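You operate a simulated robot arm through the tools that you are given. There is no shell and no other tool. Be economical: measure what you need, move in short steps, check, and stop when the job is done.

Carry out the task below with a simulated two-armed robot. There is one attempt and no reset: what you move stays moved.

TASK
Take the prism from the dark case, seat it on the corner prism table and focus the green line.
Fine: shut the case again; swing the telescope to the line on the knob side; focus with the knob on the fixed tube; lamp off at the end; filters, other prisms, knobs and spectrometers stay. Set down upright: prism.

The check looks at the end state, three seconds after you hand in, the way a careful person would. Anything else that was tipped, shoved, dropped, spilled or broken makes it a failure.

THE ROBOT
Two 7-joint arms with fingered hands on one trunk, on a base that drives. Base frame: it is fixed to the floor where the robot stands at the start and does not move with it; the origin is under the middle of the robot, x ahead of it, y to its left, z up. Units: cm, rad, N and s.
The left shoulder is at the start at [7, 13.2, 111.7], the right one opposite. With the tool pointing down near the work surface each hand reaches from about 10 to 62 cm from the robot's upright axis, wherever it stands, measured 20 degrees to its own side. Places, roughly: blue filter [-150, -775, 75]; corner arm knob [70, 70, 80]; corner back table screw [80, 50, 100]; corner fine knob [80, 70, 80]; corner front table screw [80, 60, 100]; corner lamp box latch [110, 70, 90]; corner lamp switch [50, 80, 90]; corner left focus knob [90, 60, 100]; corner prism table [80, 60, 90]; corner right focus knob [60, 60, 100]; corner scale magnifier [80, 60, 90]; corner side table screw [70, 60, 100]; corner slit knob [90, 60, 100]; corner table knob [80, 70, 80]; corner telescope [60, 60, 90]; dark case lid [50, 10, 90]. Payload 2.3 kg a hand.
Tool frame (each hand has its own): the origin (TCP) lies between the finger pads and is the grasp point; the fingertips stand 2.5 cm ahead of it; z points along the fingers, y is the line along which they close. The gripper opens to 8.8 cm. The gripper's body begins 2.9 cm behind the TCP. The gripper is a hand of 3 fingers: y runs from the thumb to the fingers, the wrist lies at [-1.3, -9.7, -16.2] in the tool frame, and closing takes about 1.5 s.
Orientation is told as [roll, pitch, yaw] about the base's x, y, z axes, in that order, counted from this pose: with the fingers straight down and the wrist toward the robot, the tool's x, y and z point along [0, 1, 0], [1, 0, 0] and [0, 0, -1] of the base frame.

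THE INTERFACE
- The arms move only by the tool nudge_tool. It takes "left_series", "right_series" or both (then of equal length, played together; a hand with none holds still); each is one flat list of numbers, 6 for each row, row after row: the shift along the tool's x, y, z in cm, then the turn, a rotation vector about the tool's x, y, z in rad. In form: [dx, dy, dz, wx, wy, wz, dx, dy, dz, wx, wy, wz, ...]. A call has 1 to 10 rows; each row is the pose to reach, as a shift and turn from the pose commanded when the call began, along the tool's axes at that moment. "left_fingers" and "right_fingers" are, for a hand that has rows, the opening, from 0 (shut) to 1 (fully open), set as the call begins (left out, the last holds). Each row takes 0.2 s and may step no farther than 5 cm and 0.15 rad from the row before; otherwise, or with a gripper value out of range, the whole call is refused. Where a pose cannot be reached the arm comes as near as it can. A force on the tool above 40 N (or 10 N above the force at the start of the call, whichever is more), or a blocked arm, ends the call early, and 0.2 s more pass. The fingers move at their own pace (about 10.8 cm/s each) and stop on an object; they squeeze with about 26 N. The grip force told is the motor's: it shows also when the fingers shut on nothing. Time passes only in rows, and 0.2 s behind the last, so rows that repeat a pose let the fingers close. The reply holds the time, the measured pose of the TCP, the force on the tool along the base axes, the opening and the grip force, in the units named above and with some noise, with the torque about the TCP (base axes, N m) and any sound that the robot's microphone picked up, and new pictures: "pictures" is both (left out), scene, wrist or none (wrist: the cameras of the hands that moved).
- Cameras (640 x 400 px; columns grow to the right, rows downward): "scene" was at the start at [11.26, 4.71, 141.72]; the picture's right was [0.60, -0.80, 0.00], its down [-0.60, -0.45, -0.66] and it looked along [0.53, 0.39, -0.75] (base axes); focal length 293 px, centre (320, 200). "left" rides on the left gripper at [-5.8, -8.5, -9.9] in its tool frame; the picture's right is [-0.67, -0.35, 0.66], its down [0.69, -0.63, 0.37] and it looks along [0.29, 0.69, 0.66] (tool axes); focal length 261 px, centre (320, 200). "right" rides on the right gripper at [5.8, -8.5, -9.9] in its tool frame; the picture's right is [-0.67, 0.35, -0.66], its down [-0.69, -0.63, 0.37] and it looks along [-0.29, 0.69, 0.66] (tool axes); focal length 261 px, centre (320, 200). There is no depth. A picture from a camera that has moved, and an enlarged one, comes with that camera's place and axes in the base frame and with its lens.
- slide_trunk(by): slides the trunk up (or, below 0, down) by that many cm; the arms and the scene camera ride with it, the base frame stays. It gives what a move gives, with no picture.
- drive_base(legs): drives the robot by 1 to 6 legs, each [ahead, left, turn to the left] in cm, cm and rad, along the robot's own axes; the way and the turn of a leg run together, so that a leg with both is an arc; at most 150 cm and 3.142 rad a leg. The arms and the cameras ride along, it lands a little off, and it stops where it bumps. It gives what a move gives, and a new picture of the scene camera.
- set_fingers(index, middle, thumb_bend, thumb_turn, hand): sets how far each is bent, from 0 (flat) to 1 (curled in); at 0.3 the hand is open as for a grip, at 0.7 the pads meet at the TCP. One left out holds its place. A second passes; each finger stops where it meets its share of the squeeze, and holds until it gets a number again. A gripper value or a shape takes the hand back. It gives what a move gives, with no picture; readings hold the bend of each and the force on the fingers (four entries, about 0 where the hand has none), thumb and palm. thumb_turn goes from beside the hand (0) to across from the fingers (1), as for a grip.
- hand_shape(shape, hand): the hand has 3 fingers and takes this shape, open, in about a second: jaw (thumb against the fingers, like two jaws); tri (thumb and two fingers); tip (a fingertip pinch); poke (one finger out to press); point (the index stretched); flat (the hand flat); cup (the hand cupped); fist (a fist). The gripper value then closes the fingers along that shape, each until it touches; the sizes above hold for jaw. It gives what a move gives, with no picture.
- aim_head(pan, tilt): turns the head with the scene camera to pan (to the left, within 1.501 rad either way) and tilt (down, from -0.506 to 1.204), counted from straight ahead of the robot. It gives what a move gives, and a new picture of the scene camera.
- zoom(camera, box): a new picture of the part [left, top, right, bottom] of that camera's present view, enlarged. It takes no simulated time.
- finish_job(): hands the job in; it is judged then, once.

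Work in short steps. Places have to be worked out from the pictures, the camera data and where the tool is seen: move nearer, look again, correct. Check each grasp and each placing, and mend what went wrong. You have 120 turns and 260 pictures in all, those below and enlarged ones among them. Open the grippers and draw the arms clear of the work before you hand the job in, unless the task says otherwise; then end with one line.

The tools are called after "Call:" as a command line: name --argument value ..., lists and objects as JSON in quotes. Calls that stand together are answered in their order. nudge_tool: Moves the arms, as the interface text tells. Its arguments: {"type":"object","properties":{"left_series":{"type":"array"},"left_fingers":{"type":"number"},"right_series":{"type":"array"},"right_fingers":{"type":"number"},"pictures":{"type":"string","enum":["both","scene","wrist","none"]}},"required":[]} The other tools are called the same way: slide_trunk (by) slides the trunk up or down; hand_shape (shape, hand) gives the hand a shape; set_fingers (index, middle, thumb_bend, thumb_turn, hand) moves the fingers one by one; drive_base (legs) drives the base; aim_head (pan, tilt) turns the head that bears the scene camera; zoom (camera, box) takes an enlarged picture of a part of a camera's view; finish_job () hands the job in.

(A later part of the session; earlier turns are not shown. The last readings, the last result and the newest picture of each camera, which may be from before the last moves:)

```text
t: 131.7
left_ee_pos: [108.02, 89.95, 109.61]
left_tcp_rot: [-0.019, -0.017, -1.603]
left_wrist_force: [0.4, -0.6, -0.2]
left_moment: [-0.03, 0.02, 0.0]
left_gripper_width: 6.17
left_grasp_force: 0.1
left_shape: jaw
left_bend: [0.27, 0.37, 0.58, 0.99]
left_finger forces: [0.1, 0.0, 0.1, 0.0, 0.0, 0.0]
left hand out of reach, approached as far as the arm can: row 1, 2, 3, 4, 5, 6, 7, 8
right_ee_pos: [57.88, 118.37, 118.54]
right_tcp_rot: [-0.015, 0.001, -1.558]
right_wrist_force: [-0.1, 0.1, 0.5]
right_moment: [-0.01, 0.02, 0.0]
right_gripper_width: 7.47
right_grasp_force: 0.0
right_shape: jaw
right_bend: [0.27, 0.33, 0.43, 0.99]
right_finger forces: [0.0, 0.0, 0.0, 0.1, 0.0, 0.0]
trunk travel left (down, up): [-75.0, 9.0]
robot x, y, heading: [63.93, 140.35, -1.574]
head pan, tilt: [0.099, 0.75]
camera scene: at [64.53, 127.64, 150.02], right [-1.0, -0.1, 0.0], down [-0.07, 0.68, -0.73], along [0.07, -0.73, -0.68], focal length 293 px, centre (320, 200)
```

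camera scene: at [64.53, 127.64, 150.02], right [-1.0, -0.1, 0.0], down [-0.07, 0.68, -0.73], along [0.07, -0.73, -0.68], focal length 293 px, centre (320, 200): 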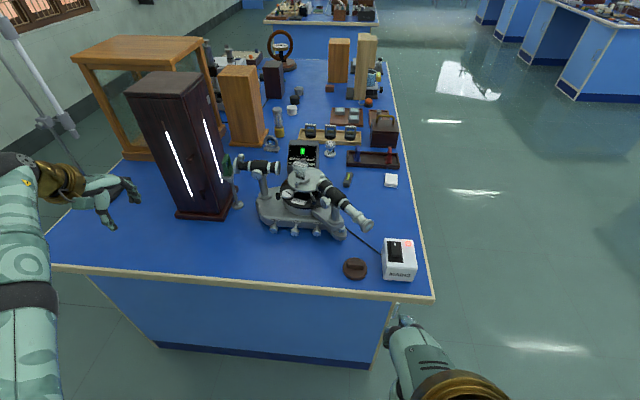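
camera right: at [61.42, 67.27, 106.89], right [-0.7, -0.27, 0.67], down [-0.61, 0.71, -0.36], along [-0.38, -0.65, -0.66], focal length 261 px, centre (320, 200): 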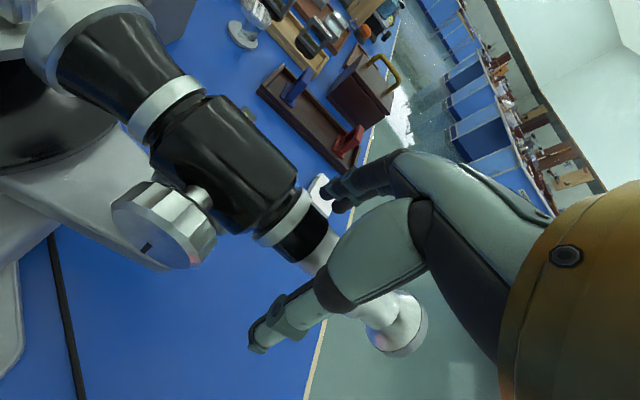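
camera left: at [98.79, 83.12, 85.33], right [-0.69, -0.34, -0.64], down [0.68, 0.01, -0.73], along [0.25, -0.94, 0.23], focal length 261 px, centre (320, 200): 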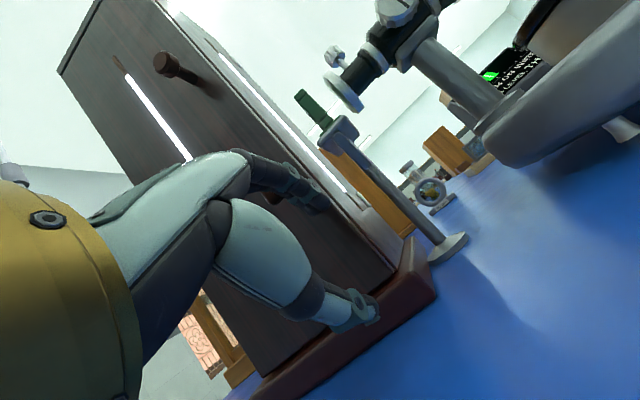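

I move the left hand toward its home position near the robot.

Call:
nudge_tool --left_series '[-1.5, -4, -1, 0, 0, 0, -3, -8, -2, 0, 0, 0, -5, -12, -2, 0, 0, 0, -7, -16, -2, 0, 0, 0, -9, -20, -2, 0, 0, 0, -12, -23, -2, 0, 0, 0, -14, -25, -2, 0, 0, 0]' --pictures "none"

```text
t: 133.3
left_ee_pos: [112.24, 102.61, 124.65]
left_tcp_rot: [-0.017, -0.001, -1.603]
left_wrist_force: [0.4, 0.5, 0.6]
left_moment: [-0.05, -0.02, -0.02]
left_gripper_width: 6.16
left_grasp_force: 0.1
left_shape: jaw
left_bend: [0.27, 0.37, 0.58, 0.99]
left_finger forces: [0.0, 0.1, 0.1, 0.0, 0.0, 0.1]
left hand out of reach, approached as far as the arm can: row 1, 2, 3, 4, 5, 6, 7
right_ee_pos: [57.89, 118.67, 118.52]
right_tcp_rot: [-0.014, 0.001, -1.558]
right_wrist_force: [0.3, 0.0, -0.5]
right_moment: [-0.03, 0.0, 0.01]
right_gripper_width: 7.47
right_grasp_force: 0.1
right_shape: jaw
right_bend: [0.27, 0.33, 0.43, 0.99]
right_finger forces: [0.1, 0.1, 0.1, 0.0, 0.0, 0.0]
trunk travel left (down, up): [-75.0, 9.0]
robot x, y, heading: [64.13, 140.99, -1.566]
head pan, tilt: [0.099, 0.75]
```

The left arm is in an awkward branch. I try working it free: yaw it outward a little while drawing in.

Call:
nudge_tool --left_series '[0, 0, 2, 0, 0, -0.12, -1, 0, 4, 0, 0, -0.24, -2, -1, 6, 0, 0, -0.36, -4, -2, 8, 0, 0, -0.48, -6, -4, 10, 0, 0, -0.6, -9, -6, 10, 0, 0, -0.6, -12, -8, 10, 0, 0, -0.6]' --pictures "scene"

```text
t: 135.1
left_ee_pos: [103.18, 104.42, 122.7]
left_tcp_rot: [0.171, -0.193, -1.213]
left_wrist_force: [1.1, -0.6, -0.1]
left_moment: [0.0, 0.04, -0.04]
left_gripper_width: 6.19
left_grasp_force: 0.0
left_shape: jaw
left_bend: [0.28, 0.37, 0.58, 0.99]
left_finger forces: [0.0, 0.1, 0.0, 0.0, 0.0, 0.0]
left hand out of reach, approached as far as the arm can: row 1, 2, 3, 4, 5
right_ee_pos: [58.62, 118.47, 118.55]
right_tcp_rot: [-0.021, 0.003, -1.559]
right_wrist_force: [1.1, -0.6, 0.3]
right_moment: [0.02, 0.03, -0.02]
right_gripper_width: 7.46
right_grasp_force: 0.0
right_shape: jaw
right_bend: [0.27, 0.33, 0.43, 0.99]
right_finger forces: [0.1, 0.0, 0.1, 0.0, 0.1, 0.0]
trunk travel left (down, up): [-75.0, 9.0]
robot x, y, heading: [63.33, 141.01, -1.575]
head pan, tilt: [0.099, 0.75]
stopped in row 7 (left hand): the arm was blocked; the commanded pose is now the measured one
camera scene: at [65.5, 127.69, 150.02], right [-1.0, -0.1, 0.01], down [-0.07, 0.68, -0.73], along [0.07, -0.73, -0.68], focal length 293 px, centre (320, 200)
```

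scene: 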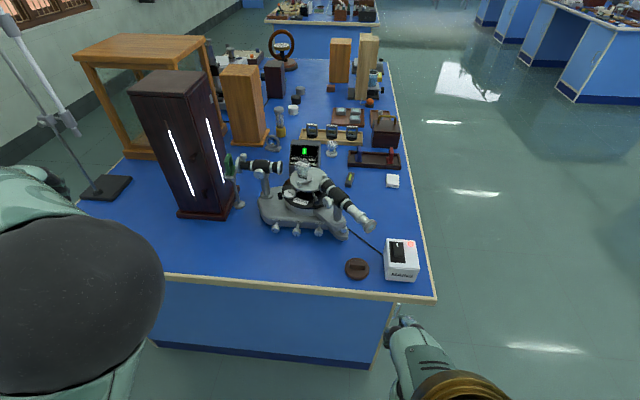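

It's coming back to the normal branch. I level the hand and continue toward home gently.

Call:
nudge_tool --left_series '[0, 0, 1, 0.05, -0.04, 0.08, 0, 0, 2, 0.1, -0.09, 0.16, 0, 0, 4, 0.15, -0.13, 0.24, 0, 0, 6, 0.19, -0.17, 0.3, 0, 0, 8, 0.19, -0.17, 0.3, 0, 0, 10, 0.19, -0.17, 0.3]' --pictures "none"

```text
t: 136.5
left_ee_pos: [104.89, 103.27, 113.26]
left_tcp_rot: [0.026, 0.03, -1.491]
left_wrist_force: [0.1, -0.6, 0.5]
left_moment: [0.01, 0.01, -0.02]
left_gripper_width: 6.13
left_grasp_force: 0.0
left_shape: jaw
left_bend: [0.28, 0.37, 0.58, 0.99]
left_finger forces: [0.1, 0.0, 0.0, 0.0, 0.0, 0.0]
right_ee_pos: [58.05, 118.39, 118.49]
right_tcp_rot: [-0.015, 0.004, -1.559]
right_wrist_force: [-0.4, -0.6, 0.5]
right_moment: [0.0, 0.02, 0.03]
right_gripper_width: 7.46
right_grasp_force: 0.2
right_shape: jaw
right_bend: [0.27, 0.33, 0.43, 0.99]
right_finger forces: [0.0, 0.0, 0.0, 0.0, 0.0, 0.1]
trunk travel left (down, up): [-75.0, 9.0]
robot x, y, heading: [64.0, 140.92, -1.578]
head pan, tilt: [0.099, 0.75]
```

The left arm is back in its normal branch. I now pose the hand in open space (fingers level toward −y, φ≈1.4) in line with the shoulder, so the base can carry it to the knob.

Call:
nudge_tool --left_series '[-2.8, 0.4, 1.6, -0.14, 0, 0.01, -5.6, 0.8, 3.2, -0.28, 0, 0.02, -8.4, 1.3, 4.8, -0.42, 0, 0.03, -11.2, 1.8, 6.4, -0.56, 0, 0.04, -14, 2.3, 8, -0.7, 0, 0.05, -16.8, 2.8, 9.6, -0.84, 0, 0.06, -19.6, 3.2, 11.2, -0.98, 0, 0.07, -22.4, 3.7, 12.8, -1.12, 0, 0.08, -25.2, 4.1, 14.4, -1.26, 0, 0.08, -28.2, 4.6, 16, -1.4, 0, 0.08]' --left_fingers 0.7 --pictures "scene"

```text
t: 138.7
left_ee_pos: [77.25, 96.93, 96.31]
left_tcp_rot: [0.366, -1.357, -1.909]
left_wrist_force: [0.2, -0.1, -0.4]
left_moment: [0.0, -0.02, 0.05]
left_gripper_width: 6.18
left_grasp_force: 0.1
left_shape: jaw
left_bend: [0.27, 0.37, 0.58, 0.99]
left_finger forces: [0.0, 0.0, 0.1, 0.0, 0.1, 0.1]
right_ee_pos: [57.82, 118.41, 118.44]
right_tcp_rot: [-0.013, 0.001, -1.559]
right_wrist_force: [-0.9, -0.1, -1.1]
right_moment: [0.02, -0.01, 0.04]
right_gripper_width: 7.45
right_grasp_force: 0.0
right_shape: jaw
right_bend: [0.27, 0.33, 0.43, 0.99]
right_finger forces: [0.1, 0.1, 0.0, 0.0, 0.0, 0.0]
trunk travel left (down, up): [-75.0, 9.0]
robot x, y, heading: [64.38, 141.12, -1.575]
head pan, tilt: [0.099, 0.75]
camera scene: at [64.39, 127.58, 150.02], right [-1.0, -0.1, 0.0], down [-0.07, 0.68, -0.73], along [0.07, -0.73, -0.68], focal length 293 px, centre (320, 200)
```

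scene: 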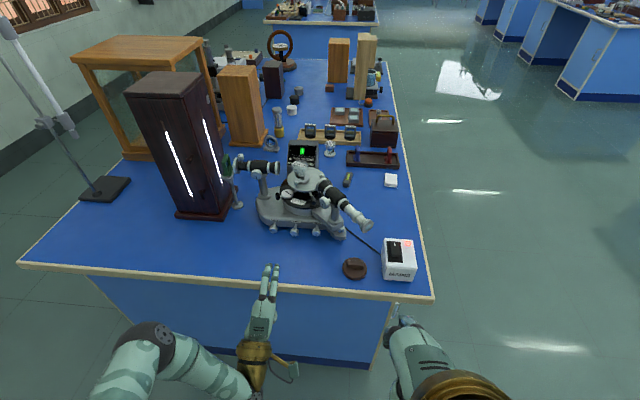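

The pose is reached cleanly. I drive left, then ahead, so the hand stops about 7 cm in front of the knob.

Call:
drive_base --legs '[[0, 11.8, 0], [26.3, 0, 0]]'

Call:
aim_head --pan 0.2 --tilt 0.85

Call:
zoom --camera "left" --box '[0, 0, 640, 400]'

```text
t: 141.4
left_ee_pos: [89.12, 70.89, 96.29]
left_tcp_rot: [0.356, -1.357, -1.898]
left_wrist_force: [-0.1, -0.5, 0.6]
left_moment: [0.0, 0.0, 0.03]
left_gripper_width: 6.17
left_grasp_force: 0.0
left_shape: jaw
left_bend: [0.27, 0.37, 0.58, 0.99]
left_finger forces: [0.0, 0.0, 0.0, 0.0, 0.0, 0.0]
right_ee_pos: [69.64, 92.37, 118.53]
right_tcp_rot: [-0.015, 0.002, -1.557]
right_wrist_force: [-0.1, -0.3, 0.8]
right_moment: [0.0, 0.03, 0.03]
right_gripper_width: 7.45
right_grasp_force: 0.0
right_shape: jaw
right_bend: [0.27, 0.33, 0.43, 0.99]
right_finger forces: [0.0, 0.0, 0.0, 0.0, 0.0, 0.0]
trunk travel left (down, up): [-75.0, 9.0]
robot x, y, heading: [75.61, 114.65, -1.571]
head pan, tilt: [0.099, 0.75]
camera scene: at [76.29, 101.62, 150.05], right [-1.0, -0.1, 0.0], down [-0.07, 0.68, -0.73], along [0.07, -0.73, -0.68], focal length 293 px, centre (320, 200)
```

scene: 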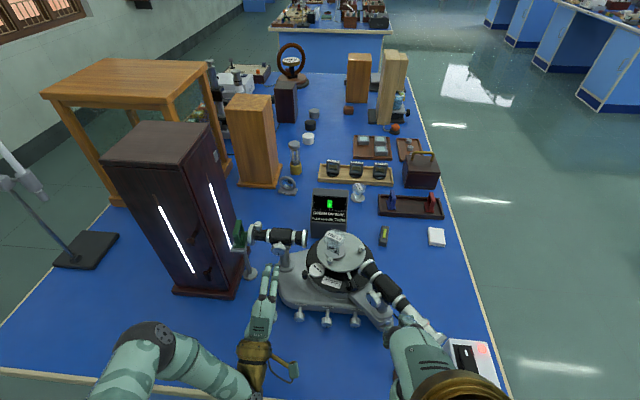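

```text
t: 142.1
left_ee_pos: [89.11, 70.69, 96.23]
left_tcp_rot: [0.354, -1.356, -1.897]
left_wrist_force: [-0.6, 0.8, 0.5]
left_moment: [-0.03, -0.02, 0.02]
left_gripper_width: 6.17
left_grasp_force: 0.1
left_shape: jaw
left_bend: [0.27, 0.37, 0.58, 0.99]
left_finger forces: [0.0, 0.0, 0.0, 0.1, 0.0, 0.1]
right_ee_pos: [69.61, 92.13, 118.46]
right_tcp_rot: [-0.016, 0.001, -1.557]
right_wrist_force: [-0.6, 0.3, -0.4]
right_moment: [0.0, 0.01, -0.01]
right_gripper_width: 7.48
right_grasp_force: 0.1
right_shape: jaw
right_bend: [0.27, 0.33, 0.43, 0.99]
right_finger forces: [0.1, 0.0, 0.0, 0.0, 0.1, 0.2]
trunk travel left (down, up): [-75.0, 9.0]
robot x, y, heading: [75.44, 114.54, -1.572]
head pan, tilt: [0.201, 0.85]
camera scene: at [77.01, 101.96, 149.23], right [-0.98, -0.2, 0.0], down [-0.15, 0.74, -0.66], along [0.13, -0.65, -0.75], focal length 293 px, centre (320, 200)
```

scene: 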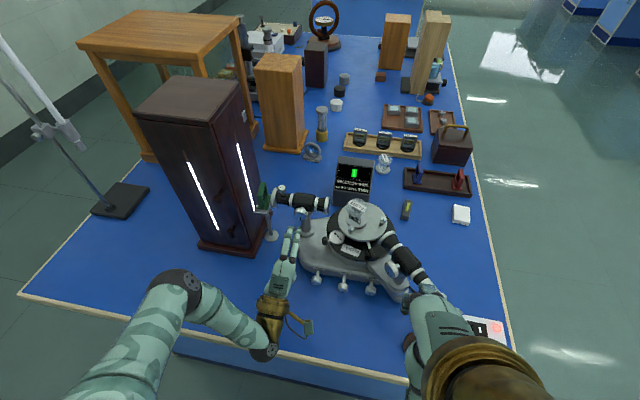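

```text
1.00 times, centred on (320, 200) of left (not enlarged: the box is as wide or as high as the picture)
camera zoom: at [83.43, 82.01, 89.57], right [-0.62, -0.58, -0.52], down [0.74, -0.22, -0.64], along [0.26, -0.78, 0.57], focal length 261 px, centre (320, 200)
```

zoom: 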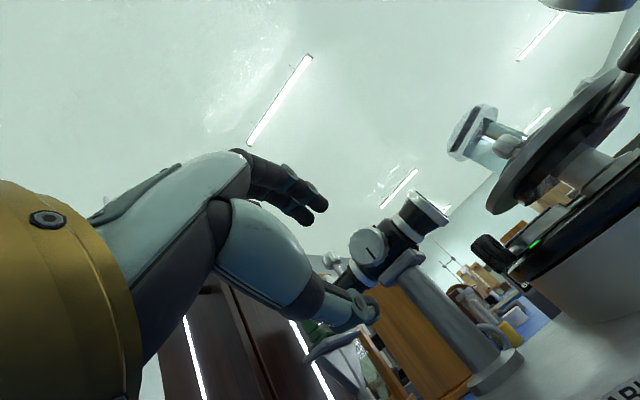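

The knob is confirmed at (89.2, 62.7, 97.1). I advance onto it, levelling the hand slightly.

Call:
nudge_tool --left_series '[0, 1.2, 1.2, -0.04, 0, 0, 0, 2.2, 3, -0.08, 0, 0, 0, 2.4, 5, -0.1, 0, 0, 0, 2.4, 7.0, -0.1, 0, 0]' --pictures "wrist"

Call:
zoom --camera "scene" --box '[240, 160, 380, 290]'

```text
t: 143.1
left_ee_pos: [89.01, 63.4, 97.28]
left_tcp_rot: [0.631, -1.445, -2.176]
left_wrist_force: [-1.3, 0.2, 0.4]
left_moment: [0.02, 0.03, -0.01]
left_gripper_width: 6.15
left_grasp_force: 0.0
left_shape: jaw
left_bend: [0.27, 0.37, 0.58, 0.99]
left_finger forces: [0.0, 0.0, 0.0, 0.0, 0.0, 0.0]
right_ee_pos: [69.62, 92.19, 118.5]
right_tcp_rot: [-0.015, 0.002, -1.561]
right_wrist_force: [0.2, -0.1, -0.3]
right_moment: [0.0, 0.05, 0.03]
right_gripper_width: 7.49
right_grasp_force: 0.1
right_shape: jaw
right_bend: [0.27, 0.33, 0.43, 0.99]
right_finger forces: [0.0, 0.0, 0.0, 0.0, 0.0, 0.0]
trunk travel left (down, up): [-75.0, 9.0]
robot x, y, heading: [74.71, 114.58, -1.575]
head pan, tilt: [0.201, 0.85]
camera left: at [83.52, 73.94, 89.48], right [-0.62, -0.63, -0.46], down [0.74, -0.29, -0.61], along [0.25, -0.72, 0.64], focal length 261 px, centre (320, 200)
```

left: 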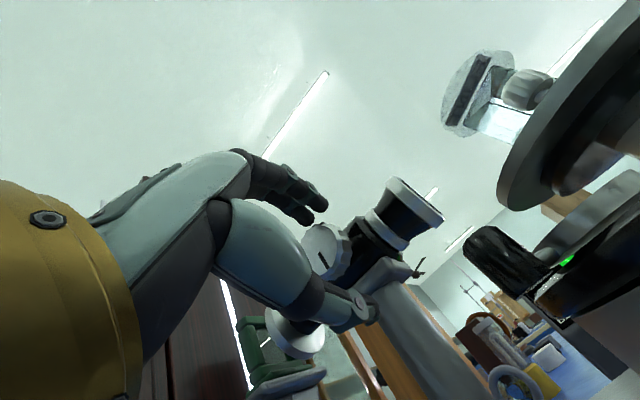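

```text
3.08 times, centred on (310, 225) of scene
camera zoom: at [76.98, 101.93, 149.22], right [-0.98, -0.2, 0.0], down [-0.15, 0.74, -0.66], along [0.13, -0.65, -0.75], focal length 902 px, centre (351, 123)
```

zoom: 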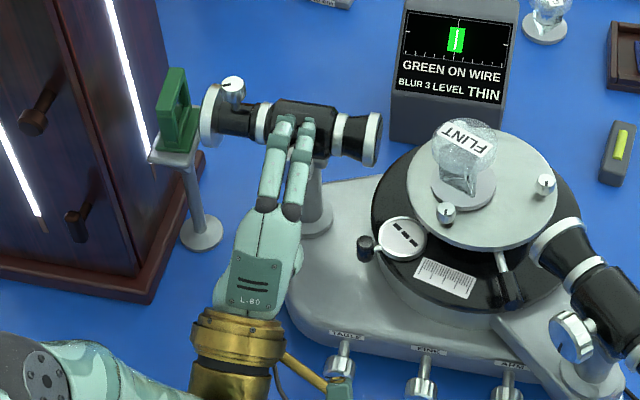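

The knob is between thumb and fingers, and the display is visible (BLUR 3). I close on the knob.

Call:
nudge_tool --left_series '[0, 0, 0, 0, 0, 0, 0, 0, 0, 0, 0, 0, 0, 0, 0, 0, 0, 0, 0, 0, 0, 0, 0, 0, 0, 0, 0, 0, 0, 0, 0, 0, 0, 0, 0, 0]' --left_fingers 0 --pictures "wrist"

Call:
zoom --camera "scene" --box '[325, 150, 385, 200]'

```text
t: 144.5
left_ee_pos: [89.04, 63.21, 97.21]
left_tcp_rot: [0.625, -1.446, -2.173]
left_wrist_force: [-1.8, -3.1, -1.1]
left_moment: [0.15, -0.02, -0.05]
left_gripper_width: 2.37
left_grasp_force: 25.8
left_shape: jaw
left_bend: [0.74, 0.55, 0.75, 1.0]
left_finger forces: [12.6, 7.8, 0.0, 0.0, 22.4, 0.0]
right_ee_pos: [69.47, 92.0, 118.34]
right_tcp_rot: [-0.015, 0.003, -1.559]
right_wrist_force: [-0.2, -0.3, 0.0]
right_moment: [-0.02, -0.01, 0.04]
right_gripper_width: 7.49
right_grasp_force: 0.1
right_shape: jaw
right_bend: [0.27, 0.33, 0.43, 0.99]
right_finger forces: [0.0, 0.1, 0.0, 0.0, 0.0, 0.1]
trunk travel left (down, up): [-75.0, 9.0]
robot x, y, heading: [75.55, 114.77, -1.574]
head pan, tilt: [0.201, 0.85]
camera left: at [83.49, 73.86, 89.42], right [-0.62, -0.63, -0.46], down [0.74, -0.28, -0.61], along [0.25, -0.72, 0.64], focal length 261 px, centre (320, 200)
```

left: 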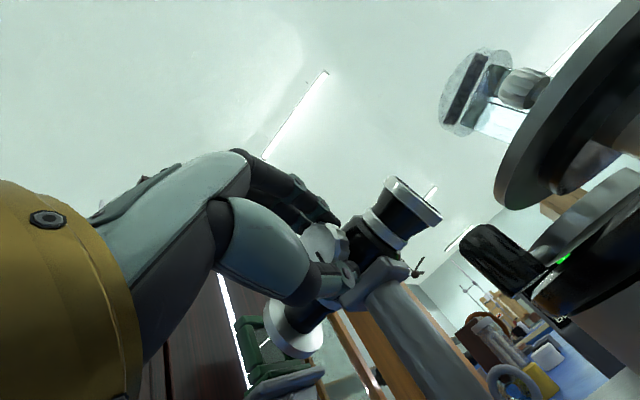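

```text
8.00 times, centred on (355, 175) of scene
camera zoom: at [76.92, 101.73, 149.2], right [-0.98, -0.2, 0.0], down [-0.15, 0.74, -0.66], along [0.13, -0.65, -0.75], focal length 2345 px, centre (40, 400)
```

zoom: 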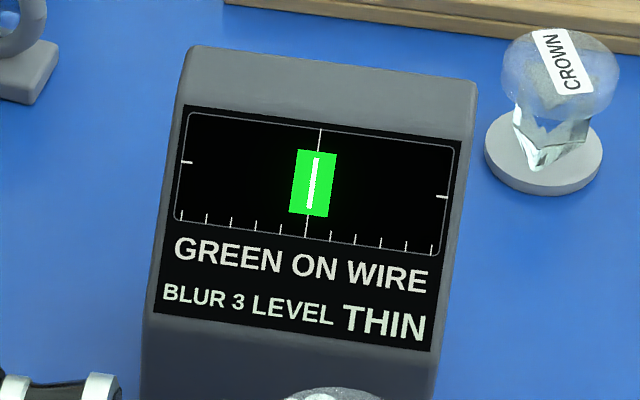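

Held firmly. I turn about the knob axis by +0.3 rad and read the display.

Call:
nudge_tool --left_series '[0, 0, 0, 0, 0, 0.1, 0, 0, 0, 0, 0, 0.2, 0, 0, 0, 0, 0, 0.3]' --pictures "none"

Call:
zoom --camera "scene" --box '[325, 150, 385, 200]'

```text
t: 145.3
left_ee_pos: [89.08, 63.21, 97.14]
left_tcp_rot: [1.294, -1.18, -2.857]
left_wrist_force: [-1.5, -2.3, -4.0]
left_moment: [0.24, 0.02, 0.0]
left_gripper_width: 2.35
left_grasp_force: 25.7
left_shape: jaw
left_bend: [0.74, 0.55, 0.75, 1.0]
left_finger forces: [12.7, 7.0, 0.1, 0.0, 23.5, 0.1]
right_ee_pos: [69.51, 91.99, 118.51]
right_tcp_rot: [-0.015, 0.003, -1.559]
right_wrist_force: [-0.2, 0.2, -0.6]
right_moment: [0.0, 0.02, 0.01]
right_gripper_width: 7.5
right_grasp_force: 0.0
right_shape: jaw
right_bend: [0.27, 0.33, 0.43, 0.99]
right_finger forces: [0.1, 0.0, 0.0, 0.1, 0.1, 0.0]
trunk travel left (down, up): [-75.0, 9.0]
robot x, y, heading: [75.65, 114.5, -1.573]
head pan, tilt: [0.201, 0.85]
```

```text
8.00 times, centred on (355, 175) of scene
camera zoom: at [76.97, 101.71, 149.19], right [-0.98, -0.2, 0.0], down [-0.15, 0.74, -0.66], along [0.13, -0.65, -0.75], focal length 2345 px, centre (40, 400)
```

zoom: 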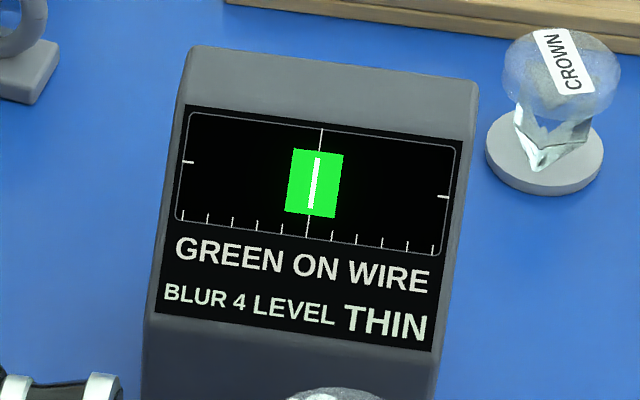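

The knob turns, and blur rose to 4, so the other way is right. I turn back −0.75 rad.

Call:
nudge_tool --left_series '[0, 0, 0, 0, 0, -0.12, 0, 0, 0, 0, 0, -0.24, 0, 0, 0, 0, 0, -0.36, 0, 0, 0, 0, 0, -0.48, 0, 0, 0, 0, 0, -0.6, 0, 0, 0, 0, 0, -0.75]' --pictures "none"

Call:
zoom --camera "scene" --box '[325, 150, 385, 200]'

```text
t: 146.7
left_ee_pos: [88.97, 63.27, 97.22]
left_tcp_rot: [-1.301, -1.18, -0.221]
left_wrist_force: [-3.5, -8.0, 7.9]
left_moment: [0.09, -0.05, -0.17]
left_gripper_width: 2.33
left_grasp_force: 25.8
left_shape: jaw
left_bend: [0.74, 0.54, 0.76, 1.0]
left_finger forces: [16.8, 10.2, 0.0, 0.0, 21.3, 0.1]
right_ee_pos: [69.39, 92.01, 118.48]
right_tcp_rot: [-0.013, 0.003, -1.56]
right_wrist_force: [0.4, -0.8, -0.9]
right_moment: [0.01, -0.04, -0.03]
right_gripper_width: 7.48
right_grasp_force: 0.0
right_shape: jaw
right_bend: [0.27, 0.33, 0.43, 0.99]
right_finger forces: [0.1, 0.0, 0.0, 0.0, 0.0, 0.0]
trunk travel left (down, up): [-75.0, 9.0]
robot x, y, heading: [75.56, 114.76, -1.571]
head pan, tilt: [0.201, 0.85]
```

```text
8.00 times, centred on (355, 175) of scene
camera zoom: at [76.75, 101.77, 149.22], right [-0.98, -0.2, 0.0], down [-0.15, 0.74, -0.66], along [0.13, -0.65, -0.75], focal length 2345 px, centre (40, 400)
```

zoom: 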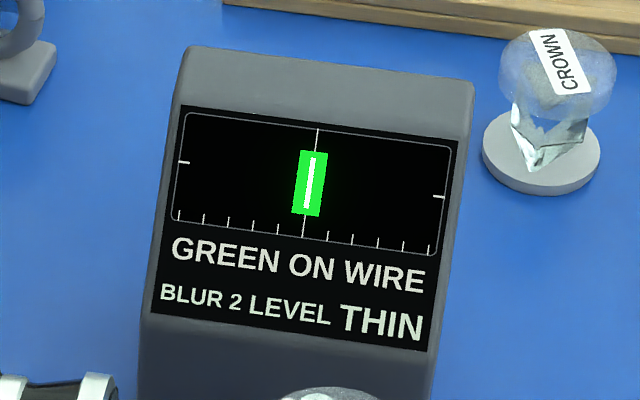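

Blur is 2 now. I continue another −0.45 rad.

Call:
nudge_tool --left_series '[0, 0, 0, 0, 0, -0.12, 0, 0, 0, 0, 0, -0.24, 0, 0, 0, 0, 0, -0.36, 0, 0, 0, 0, 0, -0.45]' --pictures "none"

Call:
zoom --camera "scene" --box '[325, 150, 385, 200]'

```text
t: 147.7
left_ee_pos: [88.92, 63.16, 97.21]
left_tcp_rot: [-1.435, -0.74, -0.066]
left_wrist_force: [-3.0, -10.9, 12.9]
left_moment: [-0.06, -0.08, -0.28]
left_gripper_width: 2.34
left_grasp_force: 25.7
left_shape: jaw
left_bend: [0.73, 0.54, 0.77, 0.99]
left_finger forces: [20.3, 11.8, 0.0, 0.0, 21.9, 0.1]
right_ee_pos: [69.32, 92.07, 118.42]
right_tcp_rot: [-0.012, 0.002, -1.559]
right_wrist_force: [-1.0, -0.3, -0.4]
right_moment: [0.0, 0.01, 0.02]
right_gripper_width: 7.48
right_grasp_force: 0.1
right_shape: jaw
right_bend: [0.27, 0.33, 0.43, 0.99]
right_finger forces: [0.1, 0.0, 0.0, 0.1, 0.0, 0.0]
trunk travel left (down, up): [-75.0, 9.0]
robot x, y, heading: [75.52, 114.71, -1.578]
head pan, tilt: [0.201, 0.85]
```

```text
8.00 times, centred on (355, 175) of scene
camera zoom: at [76.76, 101.82, 149.22], right [-0.98, -0.2, 0.0], down [-0.15, 0.74, -0.66], along [0.13, -0.65, -0.75], focal length 2345 px, centre (40, 400)
```

zoom: 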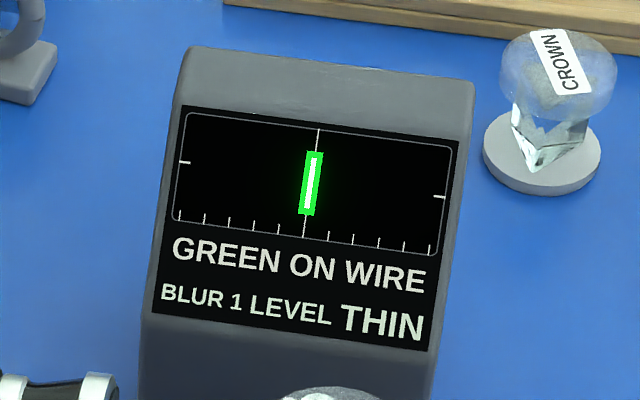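

Blur is 1. I continue −0.3 rad more, in small steps.

Call:
nudge_tool --left_series '[0, 0, 0, 0, 0, -0.1, 0, 0, 0, 0, 0, -0.2, 0, 0, 0, 0, 0, -0.3]' --pictures "none"

Call:
zoom --camera "scene" --box '[325, 150, 385, 200]'

```text
t: 148.5
left_ee_pos: [88.92, 63.19, 97.28]
left_tcp_rot: [-1.459, -0.443, -0.019]
left_wrist_force: [-0.9, -10.1, 14.4]
left_moment: [-0.15, -0.09, -0.33]
left_gripper_width: 2.35
left_grasp_force: 26.0
left_shape: jaw
left_bend: [0.73, 0.54, 0.78, 0.98]
left_finger forces: [21.8, 9.9, 0.0, 0.1, 23.4, 0.0]
right_ee_pos: [69.42, 92.03, 118.43]
right_tcp_rot: [-0.016, -0.001, -1.56]
right_wrist_force: [-0.1, 0.1, -0.4]
right_moment: [-0.03, 0.03, 0.0]
right_gripper_width: 7.48
right_grasp_force: 0.1
right_shape: jaw
right_bend: [0.27, 0.33, 0.43, 0.99]
right_finger forces: [0.0, 0.0, 0.0, 0.1, 0.0, 0.1]
trunk travel left (down, up): [-75.0, 9.0]
robot x, y, heading: [75.35, 114.42, -1.571]
head pan, tilt: [0.201, 0.85]
```

```text
8.00 times, centred on (355, 175) of scene
camera zoom: at [76.83, 101.88, 149.22], right [-0.98, -0.2, 0.0], down [-0.15, 0.74, -0.66], along [0.13, -0.65, -0.75], focal length 2345 px, centre (40, 400)
```

zoom: 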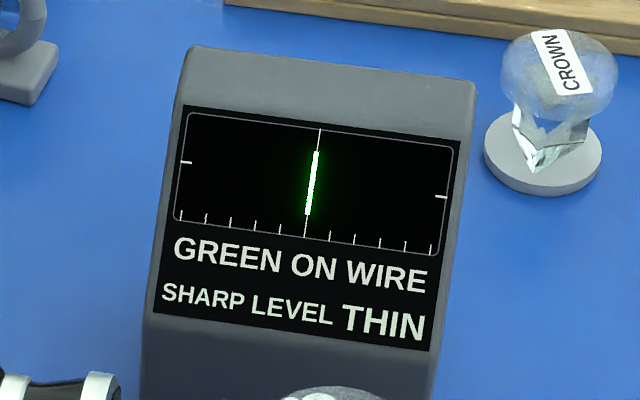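

SHARP, ON WIRE. I open the fingers and withdraw straight back, then check the display again.

Call:
nudge_tool --left_series '[0, 0, 0, 0, 0, 0, 0, 0, 0, 0, 0, 0, 0, 0, 0, 0, 0, 0, 0, 0, 0, 0, 0, 0]' --left_fingers 0.75 --pictures "none"

Call:
nudge_tool --left_series '[0, 0, -2, 0, 0, 0, 0, 0, -4.5, 0, 0, 0, 0, 0, -8, 0, 0, 0]' --pictures "scene"

Call:
zoom --camera "scene" --box '[240, 150, 420, 290]'

```text
t: 149.5
left_ee_pos: [89.2, 63.42, 97.15]
left_tcp_rot: [-1.456, -0.444, -0.021]
left_wrist_force: [0.3, 0.0, 0.5]
left_moment: [0.01, 0.02, -0.02]
left_gripper_width: 6.57
left_grasp_force: 0.0
left_shape: jaw
left_bend: [0.27, 0.36, 0.54, 0.99]
left_finger forces: [0.0, 0.0, 0.1, 0.0, 0.0, 0.1]
right_ee_pos: [69.59, 92.16, 118.47]
right_tcp_rot: [-0.014, 0.003, -1.559]
right_wrist_force: [0.2, -0.2, 0.7]
right_moment: [0.03, 0.01, 0.0]
right_gripper_width: 7.49
right_grasp_force: 0.0
right_shape: jaw
right_bend: [0.27, 0.33, 0.43, 0.99]
right_finger forces: [0.0, 0.1, 0.0, 0.0, 0.1, 0.0]
trunk travel left (down, up): [-75.0, 9.0]
robot x, y, heading: [75.49, 114.64, -1.571]
head pan, tilt: [0.201, 0.85]
```

```text
t: 150.3
left_ee_pos: [88.76, 71.36, 98.16]
left_tcp_rot: [-1.46, -0.445, -0.021]
left_wrist_force: [0.3, 1.0, -0.7]
left_moment: [0.0, -0.02, 0.0]
left_gripper_width: 6.6
left_grasp_force: 0.1
left_shape: jaw
left_bend: [0.27, 0.36, 0.54, 0.99]
left_finger forces: [0.1, 0.0, 0.1, 0.0, 0.1, 0.0]
right_ee_pos: [69.49, 92.3, 118.39]
right_tcp_rot: [-0.014, 0.0, -1.558]
right_wrist_force: [0.3, 0.6, 0.4]
right_moment: [0.01, 0.02, -0.02]
right_gripper_width: 7.47
right_grasp_force: 0.1
right_shape: jaw
right_bend: [0.27, 0.33, 0.43, 0.99]
right_finger forces: [0.0, 0.0, 0.0, 0.0, 0.0, 0.0]
trunk travel left (down, up): [-75.0, 9.0]
robot x, y, heading: [75.41, 114.67, -1.576]
head pan, tilt: [0.201, 0.85]
camera scene: at [76.87, 102.1, 149.24], right [-0.98, -0.2, 0.0], down [-0.15, 0.74, -0.66], along [0.13, -0.65, -0.75], focal length 293 px, centre (320, 200)
```

scene: 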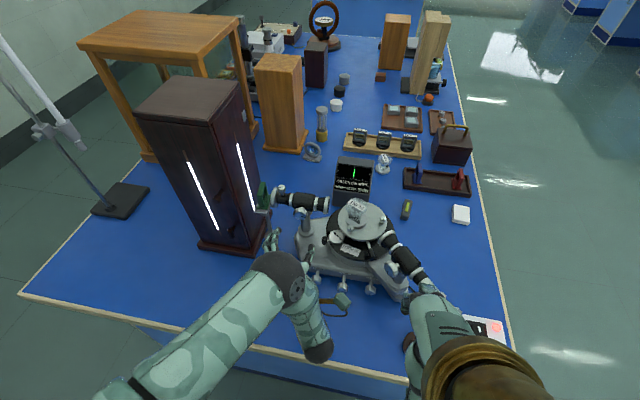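

```text
2.86 times, centred on (330, 220) of scene
camera zoom: at [76.87, 102.1, 149.24], right [-0.98, -0.2, 0.0], down [-0.15, 0.74, -0.66], along [0.13, -0.65, -0.75], focal length 838 px, centre (291, 143)
```

zoom: 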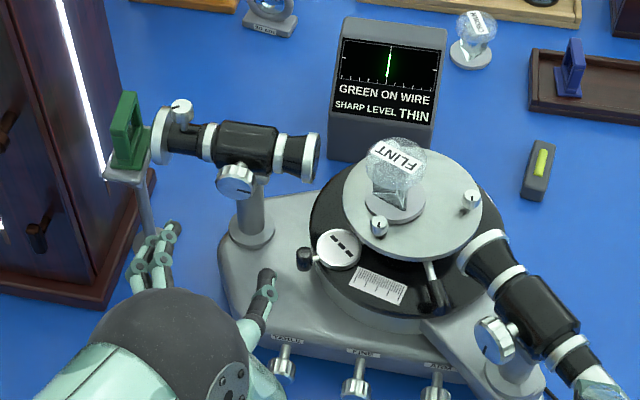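

Still SHARP and ON WIRE. I back the robot straight away, which draws the left hand clear.

Call:
drive_base --legs '[[-25, 0, 0]]'

Call:
nudge_tool --left_series '[0, 0, 0, 0, 0, 0.13, 0, 0, 0, 0, 0, 0.26, 0, 0, 0, 0, 0, 0.39, 0, 0, 0, 0, 0, 0.52, 0, 0, 0, 0, 0, 0.65, 0, 0, 0, 0, 0, 0.78, 0, 0, 0, 0, 0, 0.9]' --pictures "none"

```text
t: 152.1
left_ee_pos: [89.0, 95.88, 97.98]
left_tcp_rot: [-1.459, -0.444, -0.021]
left_wrist_force: [0.0, -0.3, 0.7]
left_moment: [-0.01, -0.01, -0.02]
left_gripper_width: 6.57
left_grasp_force: 0.0
left_shape: jaw
left_bend: [0.27, 0.36, 0.54, 0.99]
left_finger forces: [0.0, 0.1, 0.0, 0.0, 0.0, 0.0]
right_ee_pos: [69.74, 116.83, 118.39]
right_tcp_rot: [-0.013, 0.003, -1.558]
right_wrist_force: [-0.7, -0.5, -0.5]
right_moment: [0.0, 0.02, 0.04]
right_gripper_width: 7.46
right_grasp_force: 0.1
right_shape: jaw
right_bend: [0.27, 0.33, 0.43, 0.99]
right_finger forces: [0.0, 0.1, 0.1, 0.0, 0.0, 0.0]
trunk travel left (down, up): [-75.0, 9.0]
robot x, y, heading: [75.82, 139.22, -1.572]
head pan, tilt: [0.201, 0.85]
camera scene: at [77.06, 126.49, 149.2], right [-0.98, -0.2, 0.0], down [-0.15, 0.74, -0.66], along [0.13, -0.65, -0.75], focal length 293 px, centre (320, 200)
```

scene: 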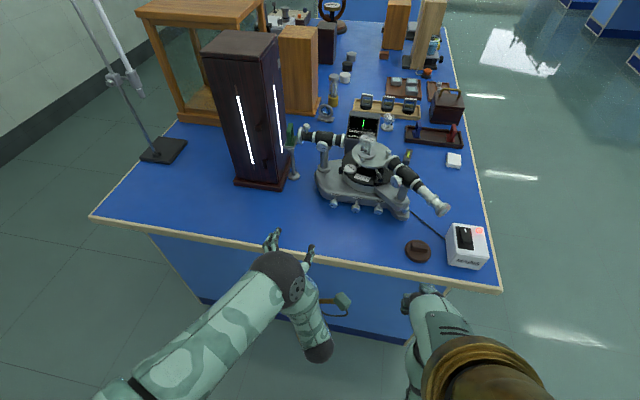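

```text
t: 153.7
left_ee_pos: [89.85, 93.26, 96.76]
left_tcp_rot: [-1.142, -1.325, -0.388]
left_wrist_force: [0.0, 0.3, -0.2]
left_moment: [0.01, 0.0, 0.02]
left_gripper_width: 6.58
left_grasp_force: 0.1
left_shape: jaw
left_bend: [0.27, 0.36, 0.54, 0.99]
left_finger forces: [0.0, 0.0, 0.0, 0.0, 0.0, 0.0]
left hand out of reach, approached as far as the arm can: row 2, 3, 4, 5, 6, 7
right_ee_pos: [69.65, 116.93, 118.35]
right_tcp_rot: [-0.013, 0.003, -1.559]
right_wrist_force: [0.0, 0.5, -0.1]
right_moment: [-0.01, 0.01, 0.01]
right_gripper_width: 7.47
right_grasp_force: 0.1
right_shape: jaw
right_bend: [0.27, 0.33, 0.43, 0.99]
right_finger forces: [0.1, 0.0, 0.0, 0.0, 0.0, 0.0]
trunk travel left (down, up): [-75.0, 9.0]
robot x, y, heading: [75.69, 139.13, -1.571]
head pan, tilt: [0.201, 0.85]
```

I bring the left hand back to neutral in the open, and zoom on the lamp supply to locate its rocker.

Call:
nudge_tool --left_series '[2.7, 1.4, -1, 0.14, 0, 0, 5.4, 2.8, -2, 0.28, 0, 0, 8.1, 4.2, -3, 0.42, 0, 0, 10.8, 5.6, -4, 0.56, 0, 0, 13.5, 7, -5, 0.7, 0, 0, 16.2, 8.4, -6, 0.84, 0, 0, 18.9, 9.8, -7, 0.98, 0, 0, 21.6, 11.2, -8, 1.12, 0, 0, 24.3, 12.6, -9, 1.26, 0, 0, 27, 14, -10, 1.38, 0, 0]' --pictures "none"

Call:
zoom --camera "scene" --box '[400, 200, 510, 290]'

```text
t: 155.9
left_ee_pos: [119.37, 103.31, 105.32]
left_tcp_rot: [-0.225, -0.083, -1.498]
left_wrist_force: [0.3, 0.1, 0.2]
left_moment: [-0.01, 0.02, 0.0]
left_gripper_width: 6.59
left_grasp_force: 0.0
left_shape: jaw
left_bend: [0.27, 0.36, 0.54, 0.99]
left_finger forces: [0.1, 0.1, 0.0, 0.0, 0.0, 0.1]
right_ee_pos: [69.77, 116.88, 118.37]
right_tcp_rot: [-0.015, 0.001, -1.56]
right_wrist_force: [-0.1, 0.2, 0.2]
right_moment: [-0.01, 0.04, -0.01]
right_gripper_width: 7.48
right_grasp_force: 0.1
right_shape: jaw
right_bend: [0.27, 0.33, 0.43, 0.99]
right_finger forces: [0.0, 0.0, 0.0, 0.0, 0.1, 0.0]
trunk travel left (down, up): [-75.0, 9.0]
robot x, y, heading: [75.53, 139.52, -1.571]
head pan, tilt: [0.201, 0.85]
```

```text
4.44 times, centred on (455, 245) of scene
camera zoom: at [77.23, 126.78, 149.22], right [-0.98, -0.2, 0.0], down [-0.15, 0.74, -0.66], along [0.13, -0.65, -0.75], focal length 1303 px, centre (-280, 0)
```

zoom: 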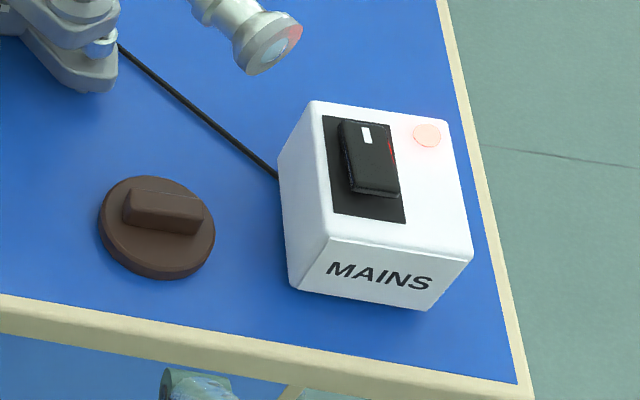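

The rocker lies at about x 48, y 73–77.5; its raised end is the +y end, so I'll press there at about (47.5, 77). I drive to about (65,122) first.

Call:
drive_base --legs '[[0, -10.7, 0], [17.3, 0, 0]]'

Call:
nudge_tool --right_series '[-1.5, 3, 1, 0, 0, 0, -3, 6, 2, 0, 0, 0, -4.5, 9, 3, 0, 0, 0, -6, 12, 4, 0, 0, 0, -7.5, 14, 5, 0, 0, 0, -9, 16, 6, 0, 0, 0]' --right_fingers 0 --pictures "both"

```text
t: 158.2
left_ee_pos: [108.29, 86.0, 105.35]
left_tcp_rot: [-0.225, -0.086, -1.499]
left_wrist_force: [0.1, 0.6, -0.3]
left_moment: [0.0, 0.02, 0.01]
left_gripper_width: 6.59
left_grasp_force: 0.1
left_shape: jaw
left_bend: [0.27, 0.36, 0.54, 0.99]
left_finger forces: [0.1, 0.0, 0.1, 0.0, 0.1, 0.0]
right_ee_pos: [58.85, 99.78, 118.59]
right_tcp_rot: [-0.016, -0.002, -1.558]
right_wrist_force: [-0.3, -0.7, 0.4]
right_moment: [-0.03, 0.01, -0.02]
right_gripper_width: 7.45
right_grasp_force: 0.1
right_shape: jaw
right_bend: [0.27, 0.33, 0.43, 0.99]
right_finger forces: [0.1, 0.1, 0.1, 0.0, 0.0, 0.0]
trunk travel left (down, up): [-75.0, 9.0]
robot x, y, heading: [64.98, 121.86, -1.572]
head pan, tilt: [0.201, 0.85]
camera scene: at [66.35, 109.72, 149.26], right [-0.98, -0.2, 0.0], down [-0.15, 0.73, -0.66], along [0.13, -0.65, -0.75], focal length 293 px, centre (320, 200)
```

scene: 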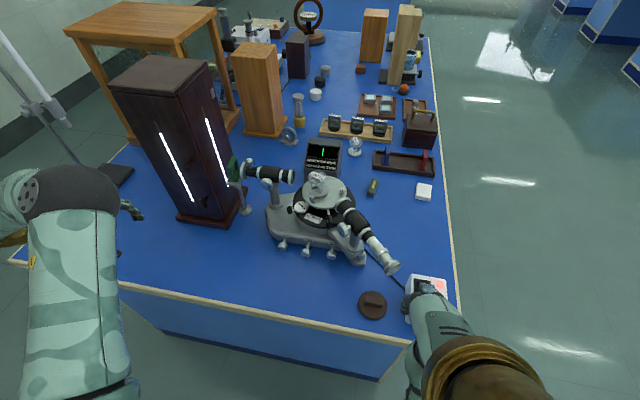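

```text
t: 159.6
left_ee_pos: [108.23, 85.52, 105.3]
left_tcp_rot: [-0.225, -0.082, -1.502]
left_wrist_force: [0.4, 1.2, 0.3]
left_moment: [0.04, 0.01, 0.02]
left_gripper_width: 6.59
left_grasp_force: 0.1
left_shape: jaw
left_bend: [0.27, 0.36, 0.54, 0.99]
left_finger forces: [0.0, 0.0, 0.0, 0.0, 0.0, 0.1]
right_ee_pos: [50.12, 83.37, 112.62]
right_tcp_rot: [-0.014, 0.001, -1.56]
right_wrist_force: [-0.6, -0.7, -0.9]
right_moment: [0.01, -0.01, 0.02]
right_gripper_width: 0.0
right_grasp_force: 25.4
right_shape: jaw
right_bend: [0.7, 0.7, 0.36, 1.0]
right_finger forces: [0.1, 0.0, 0.1, 0.0, 0.0, 0.1]
trunk travel left (down, up): [-75.0, 9.0]
robot x, y, heading: [64.88, 122.04, -1.571]
head pan, tilt: [0.201, 0.85]
camera scene: at [66.33, 109.2, 149.21], right [-0.98, -0.2, 0.0], down [-0.15, 0.74, -0.66], along [0.13, -0.65, -0.75], focal length 293 px, centre (320, 200)
camera right: at [55.9, 91.83, 122.53], right [-0.66, -0.36, 0.67], down [-0.7, 0.62, -0.35], along [-0.29, -0.7, -0.66], focal length 261 px, centre (320, 200)
```

scene: 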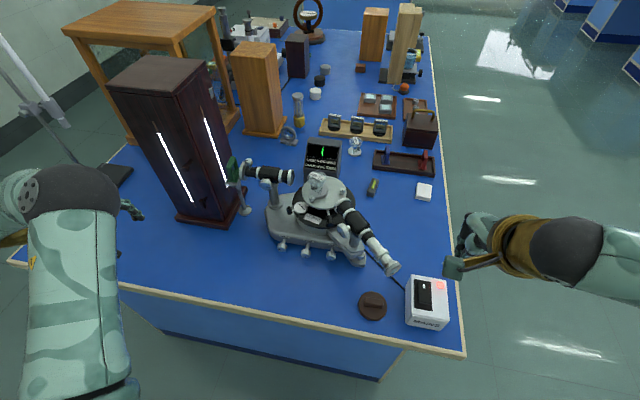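
right: 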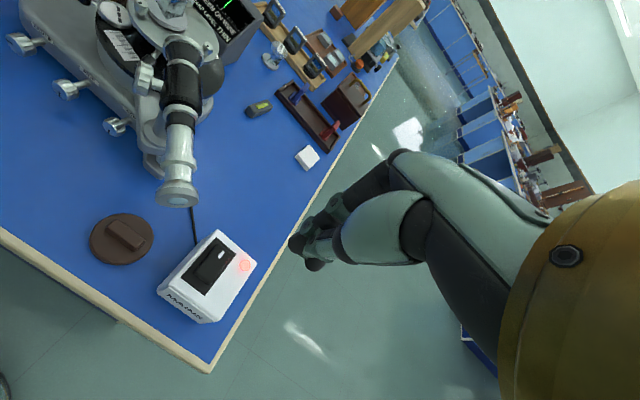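

Both views put the rocker's raised end near (48.5, 78). I come down to z≈92 above it and look.

Call:
nudge_tool --right_series '[-0.6, 1.8, 4, 0, 0, 0, -1.2, 3.6, 8, 0, 0, 0, -1.7, 5.4, 12, 0, 0, 0, -1.7, 5.4, 16, 0, 0, 0, -1.7, 5.4, 20, 0, 0, 0]' --pictures "wrist"

Call:
zoom --camera "scene" --box '[360, 210, 480, 340]'

```text
t: 160.8
left_ee_pos: [108.17, 85.53, 105.3]
left_tcp_rot: [-0.225, -0.084, -1.502]
left_wrist_force: [-0.2, -0.3, -0.1]
left_moment: [0.02, -0.01, -0.02]
left_gripper_width: 6.61
left_grasp_force: 0.0
left_shape: jaw
left_bend: [0.27, 0.36, 0.54, 0.99]
left_finger forces: [0.1, 0.0, 0.0, 0.0, 0.1, 0.1]
right_ee_pos: [48.01, 77.83, 92.49]
right_tcp_rot: [-0.014, 0.002, -1.56]
right_wrist_force: [0.0, -0.8, -1.4]
right_moment: [-0.01, 0.0, -0.01]
right_gripper_width: 0.0
right_grasp_force: 25.6
right_shape: jaw
right_bend: [0.7, 0.7, 0.36, 1.0]
right_finger forces: [0.0, 0.1, 0.0, 0.0, 0.1, 0.0]
trunk travel left (down, up): [-75.0, 9.0]
robot x, y, heading: [64.6, 121.89, -1.574]
head pan, tilt: [0.201, 0.85]
camera right: at [53.8, 86.45, 102.51], right [-0.66, -0.36, 0.66], down [-0.7, 0.62, -0.36], along [-0.29, -0.7, -0.66], focal length 261 px, centre (320, 200)
```

right: 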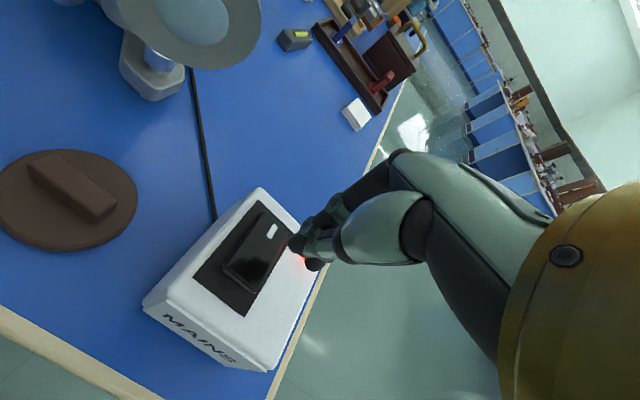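

```text
3.08 times, centred on (420, 275) of scene
camera zoom: at [66.22, 109.17, 149.21], right [-0.98, -0.2, 0.0], down [-0.15, 0.74, -0.66], along [0.13, -0.65, -0.75], focal length 902 px, centre (12, -31)
```

zoom: 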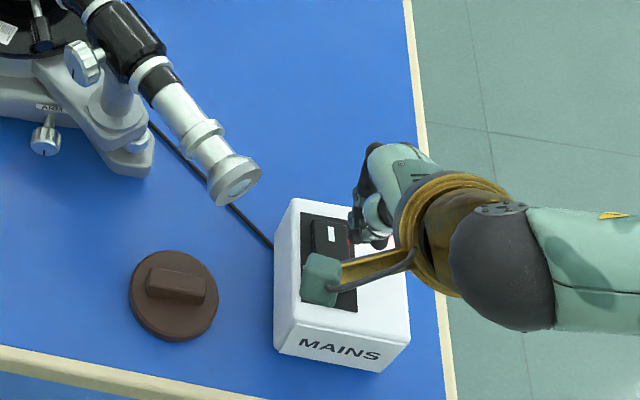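

The rocker spans y 74.3–79.2 at x≈48.4. I lower the closed fingertips onto its raised (+y) end and press gently.

Call:
nudge_tool --right_series '[0.4, -0.45, 2, 0, 0, 0, 0.4, -0.45, 3.5, 0, 0, 0, 0.4, -0.45, 4.3, 0, 0, 0, 0.4, -0.45, 5.0, 0, 0, 0]' --pictures "wrist"

```text
t: 161.3
left_ee_pos: [108.42, 86.01, 105.52]
left_tcp_rot: [-0.225, -0.088, -1.501]
left_wrist_force: [-0.5, -0.8, -0.2]
left_moment: [0.03, 0.04, -0.02]
left_gripper_width: 6.58
left_grasp_force: 0.0
left_shape: jaw
left_bend: [0.27, 0.36, 0.54, 0.99]
left_finger forces: [0.0, 0.0, 0.1, 0.1, 0.0, 0.0]
right_ee_pos: [48.49, 78.31, 90.77]
right_tcp_rot: [-0.014, -0.022, -1.562]
right_wrist_force: [0.3, 2.8, 12.5]
right_moment: [0.05, -0.03, 0.01]
right_gripper_width: 0.0
right_grasp_force: 26.1
right_shape: jaw
right_bend: [0.7, 0.7, 0.36, 1.0]
right_finger forces: [0.1, 0.0, 0.1, 0.0, 0.1, 0.0]
trunk travel left (down, up): [-75.0, 9.0]
robot x, y, heading: [64.38, 121.94, -1.578]
head pan, tilt: [0.201, 0.85]
stopped in row 2 (right hand): the force on the tool passed its limit at 48 N (the readings are from after the stop); the commanded pose is now the measured one
camera right: at [54.31, 86.98, 100.62], right [-0.66, -0.34, 0.67], down [-0.7, 0.62, -0.37], along [-0.29, -0.71, -0.64], focal length 261 px, centre (320, 200)
```

right: 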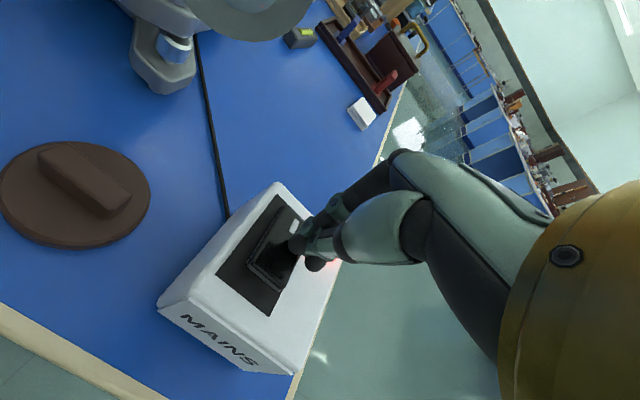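

The actual contact point is about 2.5 cm further −y than the TCP. I lift, shift +y and +x, and press again.

Call:
nudge_tool --right_series '[0, 0, -1.2, 0, 0, 0, 1.1, -2.7, -1.2, 0, 0, 0, 1.1, -2.7, -0.3, 0, 0, 0, 1.1, -2.7, 0.1, 0, 0, 0]' --pictures "wrist"

Call:
zoom --camera "scene" --box '[160, 80, 470, 340]'

```text
t: 162.3
left_ee_pos: [108.25, 85.74, 105.37]
left_tcp_rot: [-0.226, -0.087, -1.502]
left_wrist_force: [0.0, -1.1, -0.2]
left_moment: [-0.03, 0.02, 0.01]
left_gripper_width: 6.6
left_grasp_force: 0.1
left_shape: jaw
left_bend: [0.27, 0.36, 0.54, 0.99]
left_finger forces: [0.0, 0.0, 0.0, 0.0, 0.0, 0.0]
right_ee_pos: [49.4, 80.96, 90.61]
right_tcp_rot: [-0.015, -0.016, -1.561]
right_wrist_force: [0.3, -0.3, 3.4]
right_moment: [-0.01, 0.0, 0.0]
right_gripper_width: 0.01
right_grasp_force: 26.4
right_shape: jaw
right_bend: [0.7, 0.7, 0.36, 1.0]
right_finger forces: [0.1, 0.1, 0.0, 0.1, 0.0, 0.0]
trunk travel left (down, up): [-75.0, 9.0]
robot x, y, heading: [64.77, 121.97, -1.572]
head pan, tilt: [0.201, 0.85]
camera right: at [55.34, 89.59, 100.36], right [-0.66, -0.34, 0.67], down [-0.7, 0.62, -0.37], along [-0.29, -0.71, -0.64], focal length 261 px, centre (320, 200)
```

right: 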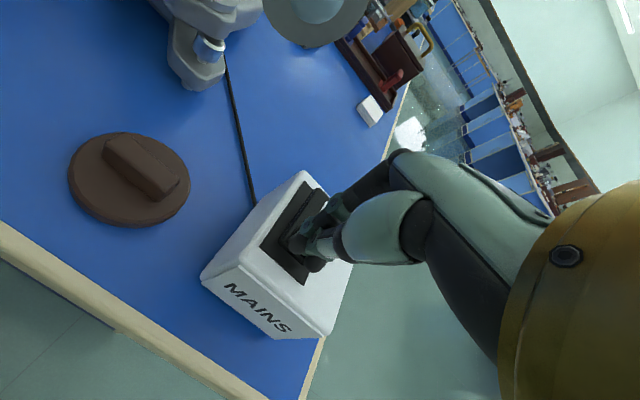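

```text
1.54 times, centred on (315, 210) of scene
camera zoom: at [66.33, 109.48, 149.25], right [-0.98, -0.2, 0.0], down [-0.15, 0.74, -0.66], along [0.13, -0.65, -0.75], focal length 451 px, centre (328, 185)
```

zoom: 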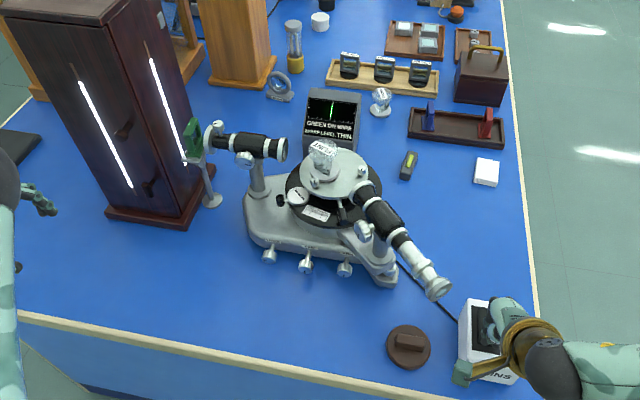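

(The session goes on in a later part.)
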